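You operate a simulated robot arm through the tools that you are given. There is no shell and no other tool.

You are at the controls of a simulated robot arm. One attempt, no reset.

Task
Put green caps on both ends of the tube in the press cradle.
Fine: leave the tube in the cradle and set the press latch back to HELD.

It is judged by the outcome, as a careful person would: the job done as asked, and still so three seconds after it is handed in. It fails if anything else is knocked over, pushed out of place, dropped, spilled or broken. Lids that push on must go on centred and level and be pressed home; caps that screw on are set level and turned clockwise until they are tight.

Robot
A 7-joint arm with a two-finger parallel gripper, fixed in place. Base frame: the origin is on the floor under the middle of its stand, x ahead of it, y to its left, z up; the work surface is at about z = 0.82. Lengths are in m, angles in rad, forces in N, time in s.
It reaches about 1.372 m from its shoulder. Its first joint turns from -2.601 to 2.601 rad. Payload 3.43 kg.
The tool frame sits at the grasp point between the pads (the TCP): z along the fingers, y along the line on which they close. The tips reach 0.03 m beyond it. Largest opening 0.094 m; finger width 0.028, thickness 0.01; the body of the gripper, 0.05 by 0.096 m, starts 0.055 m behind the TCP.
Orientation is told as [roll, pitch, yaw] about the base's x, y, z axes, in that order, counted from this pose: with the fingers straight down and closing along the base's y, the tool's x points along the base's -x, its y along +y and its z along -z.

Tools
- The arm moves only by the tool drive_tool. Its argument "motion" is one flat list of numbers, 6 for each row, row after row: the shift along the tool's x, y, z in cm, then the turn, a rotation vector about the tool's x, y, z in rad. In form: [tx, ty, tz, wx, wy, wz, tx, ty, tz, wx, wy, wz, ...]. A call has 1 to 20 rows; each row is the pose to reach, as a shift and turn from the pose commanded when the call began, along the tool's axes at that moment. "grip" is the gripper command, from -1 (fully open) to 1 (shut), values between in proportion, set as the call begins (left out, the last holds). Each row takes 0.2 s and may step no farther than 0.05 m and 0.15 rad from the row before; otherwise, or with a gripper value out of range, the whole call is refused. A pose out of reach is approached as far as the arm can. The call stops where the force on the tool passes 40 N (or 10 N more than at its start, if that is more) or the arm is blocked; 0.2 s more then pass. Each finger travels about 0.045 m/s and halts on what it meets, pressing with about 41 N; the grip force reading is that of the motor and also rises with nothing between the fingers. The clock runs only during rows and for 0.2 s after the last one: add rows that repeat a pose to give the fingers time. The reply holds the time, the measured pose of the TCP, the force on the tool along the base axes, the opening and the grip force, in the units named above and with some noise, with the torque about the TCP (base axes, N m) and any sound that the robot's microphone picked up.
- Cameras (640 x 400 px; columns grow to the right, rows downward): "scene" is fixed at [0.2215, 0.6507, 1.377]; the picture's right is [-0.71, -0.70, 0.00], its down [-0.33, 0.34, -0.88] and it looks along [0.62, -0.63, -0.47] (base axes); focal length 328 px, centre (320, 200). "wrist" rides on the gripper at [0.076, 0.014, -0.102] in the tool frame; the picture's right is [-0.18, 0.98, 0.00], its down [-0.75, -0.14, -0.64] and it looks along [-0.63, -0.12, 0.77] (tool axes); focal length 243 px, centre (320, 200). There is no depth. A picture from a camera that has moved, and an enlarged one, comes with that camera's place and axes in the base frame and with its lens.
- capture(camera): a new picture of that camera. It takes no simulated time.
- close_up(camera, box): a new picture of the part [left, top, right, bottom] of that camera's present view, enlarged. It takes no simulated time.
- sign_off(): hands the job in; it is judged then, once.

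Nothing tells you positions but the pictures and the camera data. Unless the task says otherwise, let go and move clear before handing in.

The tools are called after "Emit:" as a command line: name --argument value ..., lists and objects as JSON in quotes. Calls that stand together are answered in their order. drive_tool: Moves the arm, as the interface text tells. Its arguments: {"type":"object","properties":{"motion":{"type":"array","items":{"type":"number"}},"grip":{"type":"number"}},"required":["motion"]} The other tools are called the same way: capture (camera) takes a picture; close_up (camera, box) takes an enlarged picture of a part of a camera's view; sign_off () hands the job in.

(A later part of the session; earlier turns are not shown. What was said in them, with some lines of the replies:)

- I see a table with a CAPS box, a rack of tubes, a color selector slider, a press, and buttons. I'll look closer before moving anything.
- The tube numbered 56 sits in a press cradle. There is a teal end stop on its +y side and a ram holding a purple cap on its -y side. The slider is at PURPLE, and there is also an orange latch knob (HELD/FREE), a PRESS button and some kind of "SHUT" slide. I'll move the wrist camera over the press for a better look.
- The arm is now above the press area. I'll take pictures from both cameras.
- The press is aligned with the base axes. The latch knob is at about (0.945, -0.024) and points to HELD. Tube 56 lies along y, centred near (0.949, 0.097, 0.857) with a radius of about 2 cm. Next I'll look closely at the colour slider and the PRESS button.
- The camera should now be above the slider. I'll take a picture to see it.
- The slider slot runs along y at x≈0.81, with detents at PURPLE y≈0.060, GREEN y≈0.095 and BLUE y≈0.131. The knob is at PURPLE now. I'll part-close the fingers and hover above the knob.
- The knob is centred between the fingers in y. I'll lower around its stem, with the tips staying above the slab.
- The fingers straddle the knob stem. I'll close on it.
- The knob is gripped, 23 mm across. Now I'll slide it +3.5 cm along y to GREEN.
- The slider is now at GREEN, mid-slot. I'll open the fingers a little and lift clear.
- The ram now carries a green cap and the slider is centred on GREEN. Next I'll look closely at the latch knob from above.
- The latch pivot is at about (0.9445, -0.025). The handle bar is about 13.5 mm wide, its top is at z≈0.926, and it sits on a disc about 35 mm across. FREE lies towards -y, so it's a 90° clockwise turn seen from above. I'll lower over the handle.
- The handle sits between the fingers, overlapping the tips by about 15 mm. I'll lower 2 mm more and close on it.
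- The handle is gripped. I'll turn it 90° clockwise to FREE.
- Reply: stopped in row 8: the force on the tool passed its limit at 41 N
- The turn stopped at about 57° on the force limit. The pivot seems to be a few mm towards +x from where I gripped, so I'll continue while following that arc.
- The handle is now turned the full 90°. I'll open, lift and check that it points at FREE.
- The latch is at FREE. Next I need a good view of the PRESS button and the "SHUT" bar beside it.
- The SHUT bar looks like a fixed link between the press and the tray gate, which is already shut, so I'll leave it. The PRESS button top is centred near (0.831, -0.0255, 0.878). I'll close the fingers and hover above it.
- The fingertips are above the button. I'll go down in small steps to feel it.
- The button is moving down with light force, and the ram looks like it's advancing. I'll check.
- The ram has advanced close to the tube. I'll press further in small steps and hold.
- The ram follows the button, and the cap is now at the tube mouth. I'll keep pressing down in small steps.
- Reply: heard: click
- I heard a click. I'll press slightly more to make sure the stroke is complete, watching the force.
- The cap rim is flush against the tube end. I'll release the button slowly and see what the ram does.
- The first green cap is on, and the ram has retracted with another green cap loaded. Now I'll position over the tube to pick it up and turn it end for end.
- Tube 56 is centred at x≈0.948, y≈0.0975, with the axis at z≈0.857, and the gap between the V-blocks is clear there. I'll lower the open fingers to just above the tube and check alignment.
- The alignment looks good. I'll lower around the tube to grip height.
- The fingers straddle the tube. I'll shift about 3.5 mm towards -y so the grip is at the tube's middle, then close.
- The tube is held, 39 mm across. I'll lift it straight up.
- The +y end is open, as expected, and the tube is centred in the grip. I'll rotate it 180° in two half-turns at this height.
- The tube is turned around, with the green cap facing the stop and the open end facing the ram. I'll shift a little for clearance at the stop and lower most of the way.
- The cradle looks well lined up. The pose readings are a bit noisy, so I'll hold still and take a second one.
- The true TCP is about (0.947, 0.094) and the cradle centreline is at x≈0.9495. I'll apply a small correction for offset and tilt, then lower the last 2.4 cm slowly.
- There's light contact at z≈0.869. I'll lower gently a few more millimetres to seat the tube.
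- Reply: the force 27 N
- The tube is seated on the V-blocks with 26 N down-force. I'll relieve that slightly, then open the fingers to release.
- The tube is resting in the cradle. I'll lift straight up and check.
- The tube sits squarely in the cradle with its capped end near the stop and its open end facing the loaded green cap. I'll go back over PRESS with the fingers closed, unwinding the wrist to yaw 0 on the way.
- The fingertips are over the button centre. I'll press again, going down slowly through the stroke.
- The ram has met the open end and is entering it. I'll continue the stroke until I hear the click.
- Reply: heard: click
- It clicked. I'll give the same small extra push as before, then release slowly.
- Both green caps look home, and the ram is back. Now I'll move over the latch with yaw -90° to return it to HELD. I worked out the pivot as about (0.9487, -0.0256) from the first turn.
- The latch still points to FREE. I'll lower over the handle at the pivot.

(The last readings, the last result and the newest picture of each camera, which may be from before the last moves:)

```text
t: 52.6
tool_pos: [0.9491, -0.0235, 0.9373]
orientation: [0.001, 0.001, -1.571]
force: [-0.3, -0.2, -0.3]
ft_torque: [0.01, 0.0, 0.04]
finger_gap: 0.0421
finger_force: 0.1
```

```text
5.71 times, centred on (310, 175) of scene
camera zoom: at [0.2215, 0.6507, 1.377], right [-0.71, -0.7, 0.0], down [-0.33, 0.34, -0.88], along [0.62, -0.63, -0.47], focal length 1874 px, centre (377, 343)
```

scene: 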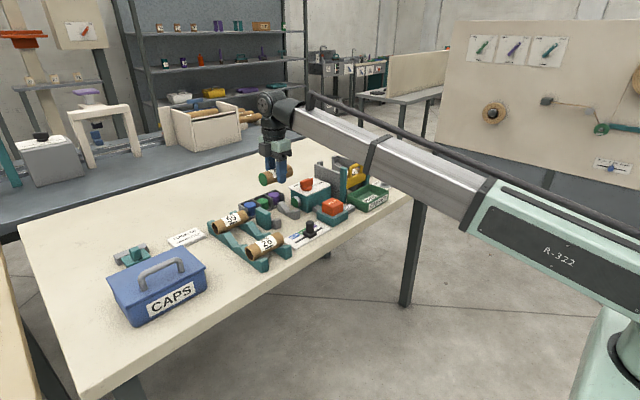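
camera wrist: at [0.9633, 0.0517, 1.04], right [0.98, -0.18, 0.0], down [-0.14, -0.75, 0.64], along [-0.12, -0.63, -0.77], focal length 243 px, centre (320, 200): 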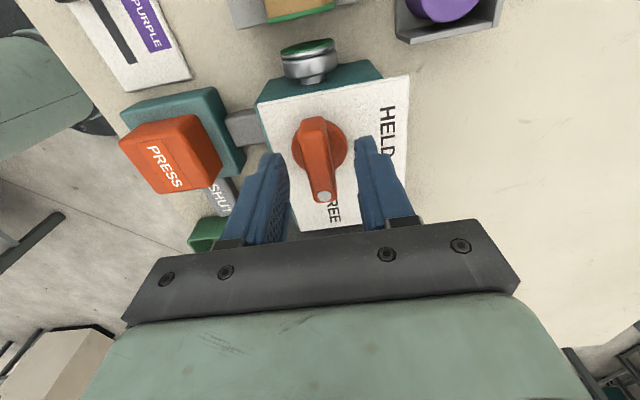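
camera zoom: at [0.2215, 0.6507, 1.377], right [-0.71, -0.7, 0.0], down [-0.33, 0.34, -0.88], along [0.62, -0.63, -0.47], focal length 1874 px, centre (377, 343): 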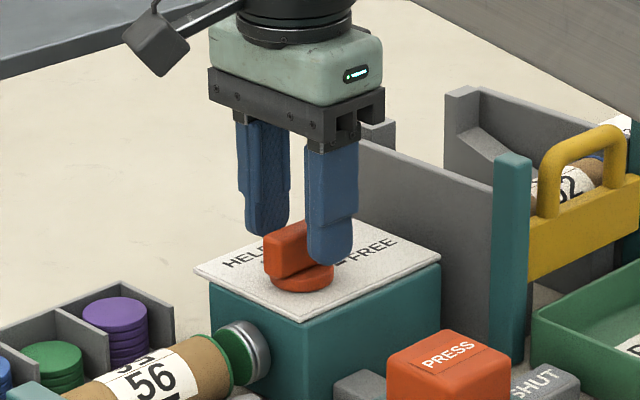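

The handle is between the fingers. I'll close on it.

Emit:
drive_tool --motion '[-0.1, 0, 0, 0, 0, 0, -0.1, 0, 0, 0, 0, 0, -0.1, 0, 0, 0, 0, 0, -0.1, 0, 0, 0, 0, 0]' --grip 1

```text
t: 53.6
tool_pos: [0.9484, -0.025, 0.9374]
orientation: [0.0, 0.0, -1.57]
force: [-6.8, 0.2, -1.3]
ft_torque: [-0.02, 0.18, 0.04]
finger_gap: 0.0161
finger_force: 44.8
```

The handle is gripped. I'll turn it 90° counter-clockwise back to HELD.

Emit:
drive_tool --motion '[0, -0.03, 0, 0, 0, -0.143, 0, -0.05, 0, 0, 0, -0.286, 0, -0.05, 0, 0, 0, -0.428, 0, -0.05, 0, 0, 0, -0.571, 0, -0.05, 0, 0, 0, -0.714, 0, -0.05, 0, 0, 0, -0.857, 0, -0.05, 0, 0, 0, -1.0, 0, -0.05, 0, 0, 0, -1.142, 0, -0.05, 0, 0, 0, -1.285, 0, -0.05, 0, 0, 0, -1.428, 0, -0.05, 0, 0, 0, -1.571, 0, -0.05, 0, 0, 0, -1.571]'

Emit:
capture --camera "wrist"

Emit:
close_up --camera "scene" --box '[260, 140, 360, 210]'

```text
t: 56.2
tool_pos: [0.9473, -0.0257, 0.9385]
orientation: [0.002, -0.002, 0.002]
force: [6.9, 20.0, 13.2]
ft_torque: [0.29, -0.1, -0.37]
finger_gap: 0.0159
finger_force: 45.4
```

```text
taken
camera wrist: at [0.8718, -0.0119, 1.0398], right [0.18, 0.98, 0.0], down [0.75, -0.14, 0.64], along [0.63, -0.12, -0.77], focal length 243 px, centre (320, 200)
```

wrist: 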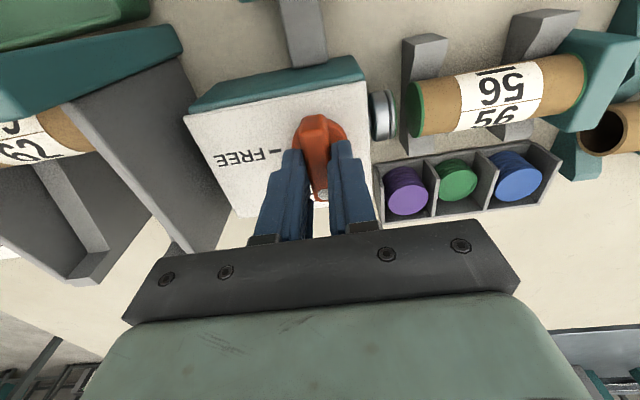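

```text
5.71 times, centred on (310, 175) of scene
camera zoom: at [0.2215, 0.6507, 1.377], right [-0.71, -0.7, 0.0], down [-0.33, 0.34, -0.88], along [0.62, -0.63, -0.47], focal length 1874 px, centre (377, 343)
```

zoom: 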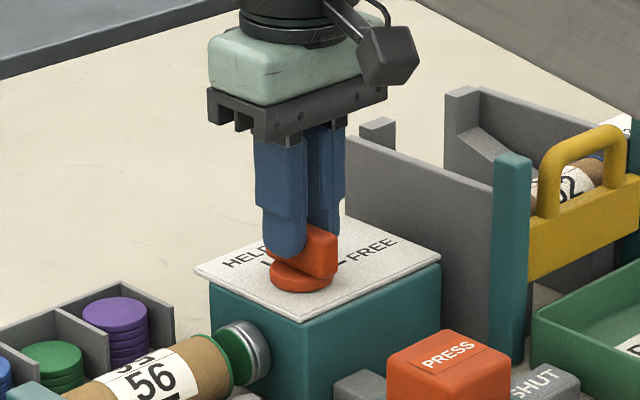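

The latch is turned back to HELD. I'll release, lift clear and inspect.

Emit:
drive_tool --motion '[0, 0, 0, 0, 0, 0, 0, 0, 0, 0, 0, 0, 0, 0, 0, 0, 0, 0]' --grip 0.1

Emit:
drive_tool --motion '[0, 0, -3, 0, 0, 0, 0, 0, -7, 0, 0, 0, 0, 0, -11, 0, 0, 0]'

Emit:
capture --camera "wrist"

Emit:
close_up --camera "wrist" --box '[230, 20, 430, 165]'

Emit:
close_up --camera "wrist" --box '[350, 20, 550, 165]'

Emit:
close_up --camera "scene" --box '[260, 140, 360, 210]'

```text
t: 57.0
tool_pos: [0.948, -0.027, 0.9371]
orientation: [0.001, -0.001, 0.001]
force: [0.2, -0.6, 0.0]
ft_torque: [0.02, 0.0, 0.01]
finger_gap: 0.0422
finger_force: 0.0
```

```text
t: 57.8
tool_pos: [0.9477, -0.0283, 1.0478]
orientation: [0.0, -0.001, -0.001]
force: [0.5, 0.1, -0.5]
ft_torque: [-0.01, 0.01, 0.03]
finger_gap: 0.0424
finger_force: 0.1
```

```text
taken
camera wrist: at [0.8727, -0.0135, 1.15], right [0.18, 0.98, 0.0], down [0.75, -0.14, 0.64], along [0.63, -0.12, -0.77], focal length 243 px, centre (320, 200)
```

wrist: 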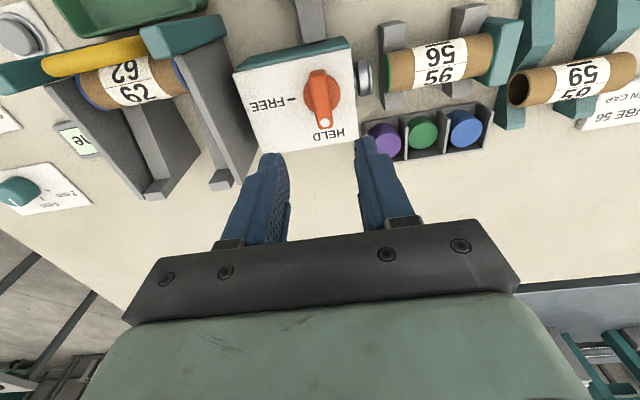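

```text
2.76 times, centred on (330, 92) of wrist
camera zoom: at [0.8727, -0.0135, 1.15], right [0.18, 0.98, 0.0], down [0.75, -0.14, 0.64], along [0.63, -0.12, -0.77], focal length 669 px, centre (292, 497)
```

zoom: 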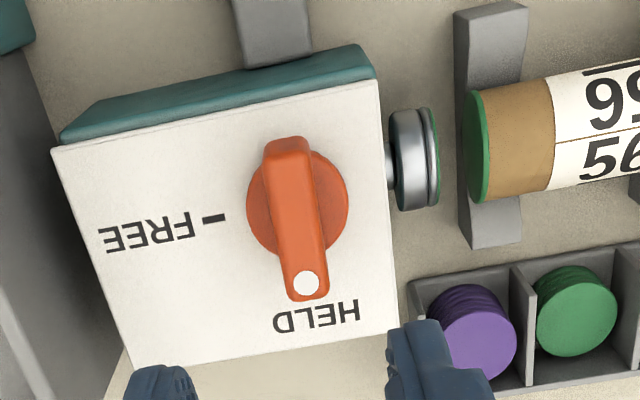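

```text
2.76 times, centred on (450, 92) of wrist
camera zoom: at [0.8727, -0.0135, 1.15], right [0.18, 0.98, 0.0], down [0.75, -0.14, 0.64], along [0.63, -0.12, -0.77], focal length 669 px, centre (-39, 497)
```

zoom: 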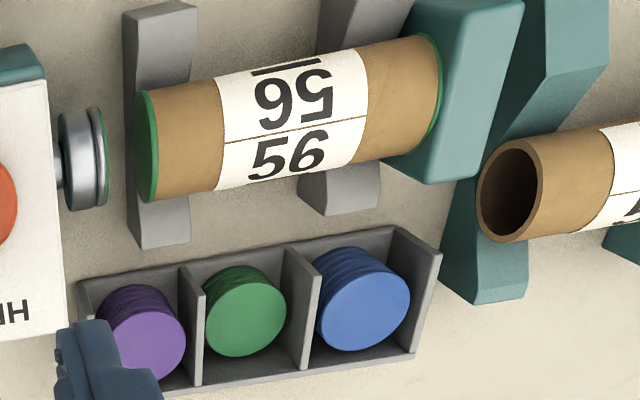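

```text
5.71 times, centred on (310, 175) of scene
camera zoom: at [0.2215, 0.6507, 1.377], right [-0.71, -0.7, 0.0], down [-0.33, 0.34, -0.88], along [0.62, -0.63, -0.47], focal length 1874 px, centre (377, 343)
```

zoom: 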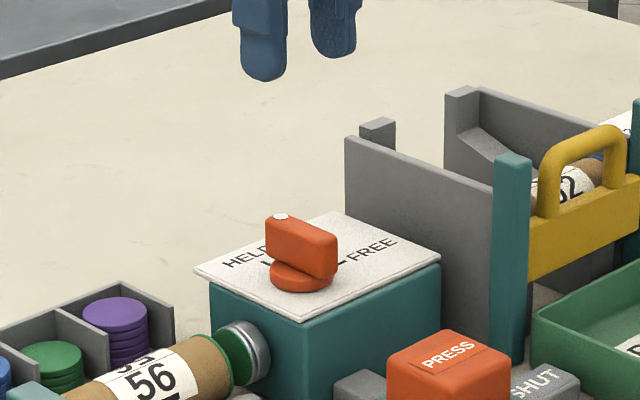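

The latch points at HELD, and green caps are flush on both ends of tube 56 in the cradle. I'll retreat a bit higher and do one last overall check before handing in.

Emit:
drive_tool --motion '[4, 2, -3, 0, 0, 0, 8, 4, -5, 0, 0, 0, 12, 7, -7, 0, 0, 0, 15, 10, -9, 0, 0, 0, 15, 10, -9, 0, 0, 0]'

Emit:
capture --camera "scene"

Emit:
close_up --camera "scene" --box '[200, 140, 420, 280]'

Emit:
capture --camera "wrist"

```text
refused: row 1 steps farther than a row can; nothing moved
```

```text
taken
```

scene: 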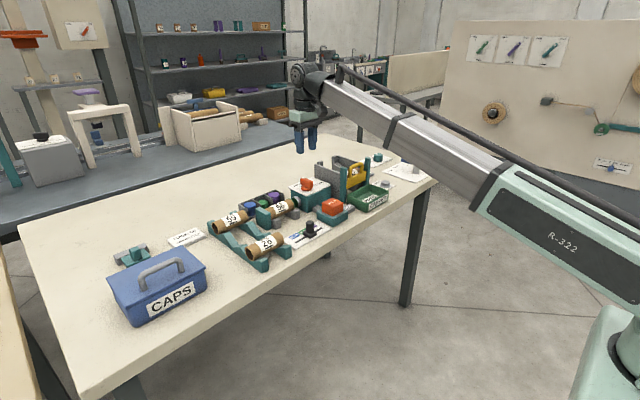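

```text
2.86 times, centred on (310, 210) of scene
camera zoom: at [0.2215, 0.6507, 1.377], right [-0.71, -0.7, 0.0], down [-0.33, 0.34, -0.88], along [0.62, -0.63, -0.47], focal length 937 px, centre (349, 171)
```

zoom: 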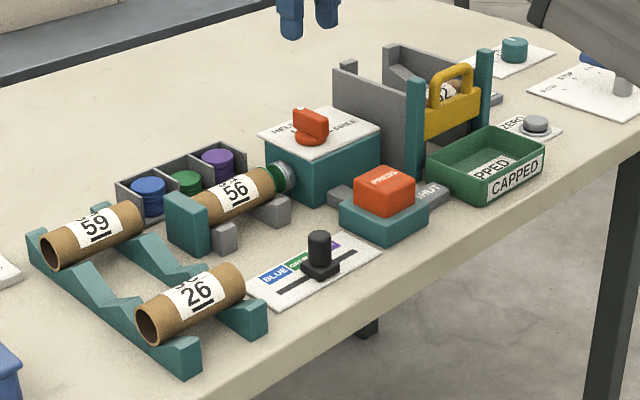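

```text
taken
camera wrist: at [0.8727, -0.0135, 1.15], right [0.18, 0.98, 0.0], down [0.75, -0.14, 0.64], along [0.63, -0.12, -0.77], focal length 243 px, centre (320, 200)
```

wrist: 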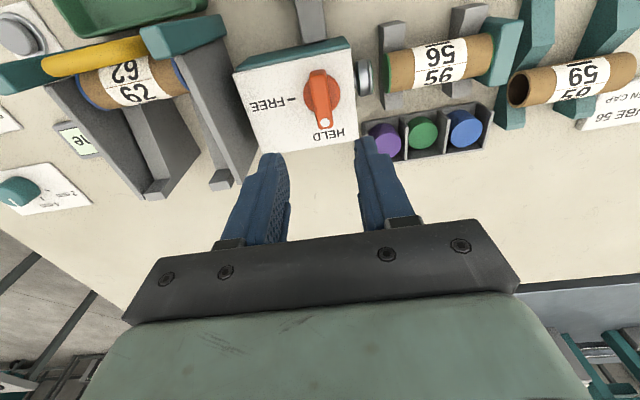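

That retreat was refused because the step was too big, but nothing moved and everything else is where it was. I'll rise straight up in smaller steps.

Emit:
drive_tool --motion '[1, 0, -4, 0, 0, 0, 2, 0, -8, 0, 0, 0, 3, 0, -10, 0, 0, 0, 3, 0, -10, 0, 0, 0]'

Emit:
close_up --camera "scene" --box '[230, 155, 350, 230]'

```text
t: 58.8
tool_pos: [0.917, -0.0274, 1.1502]
orientation: [-0.001, 0.0, 0.001]
force: [-0.5, 0.0, -0.6]
ft_torque: [0.02, 0.0, 0.01]
finger_gap: 0.0423
finger_force: 0.1
```

```text
5.33 times, centred on (290, 192) of scene
camera zoom: at [0.2215, 0.6507, 1.377], right [-0.71, -0.7, 0.0], down [-0.33, 0.34, -0.88], along [0.62, -0.63, -0.47], focal length 1750 px, centre (480, 240)
```

zoom: 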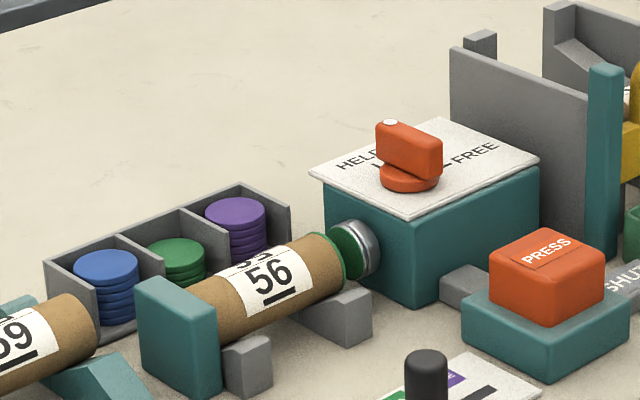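

Tube 56 rests in the cradle with a green cap pressed home on each end. The latch is at HELD, the arm is clear and nothing else has moved, so I'm handing the job in.

Emit:
sign_off

```text
The job is handed in.
```

Tube 56 is in the press cradle with a green cap on both ends, and I've handed the job in. Each cap gave a click as it went on, and both looked flush and level in the last pictures.

- **Press latch:** I turned it to FREE for the two presses and set it back to HELD afterwards.
- **Colour slider:** it was at PURPLE; I moved it to GREEN and left it there. The ram is still holding another green cap.
- **Tube:** I lifted it out after the first cap and turned it end for end. It is back in the cradle against the stop.
- **Everything else:** nothing else looked moved in the final pictures, and the arm is clear of the table.
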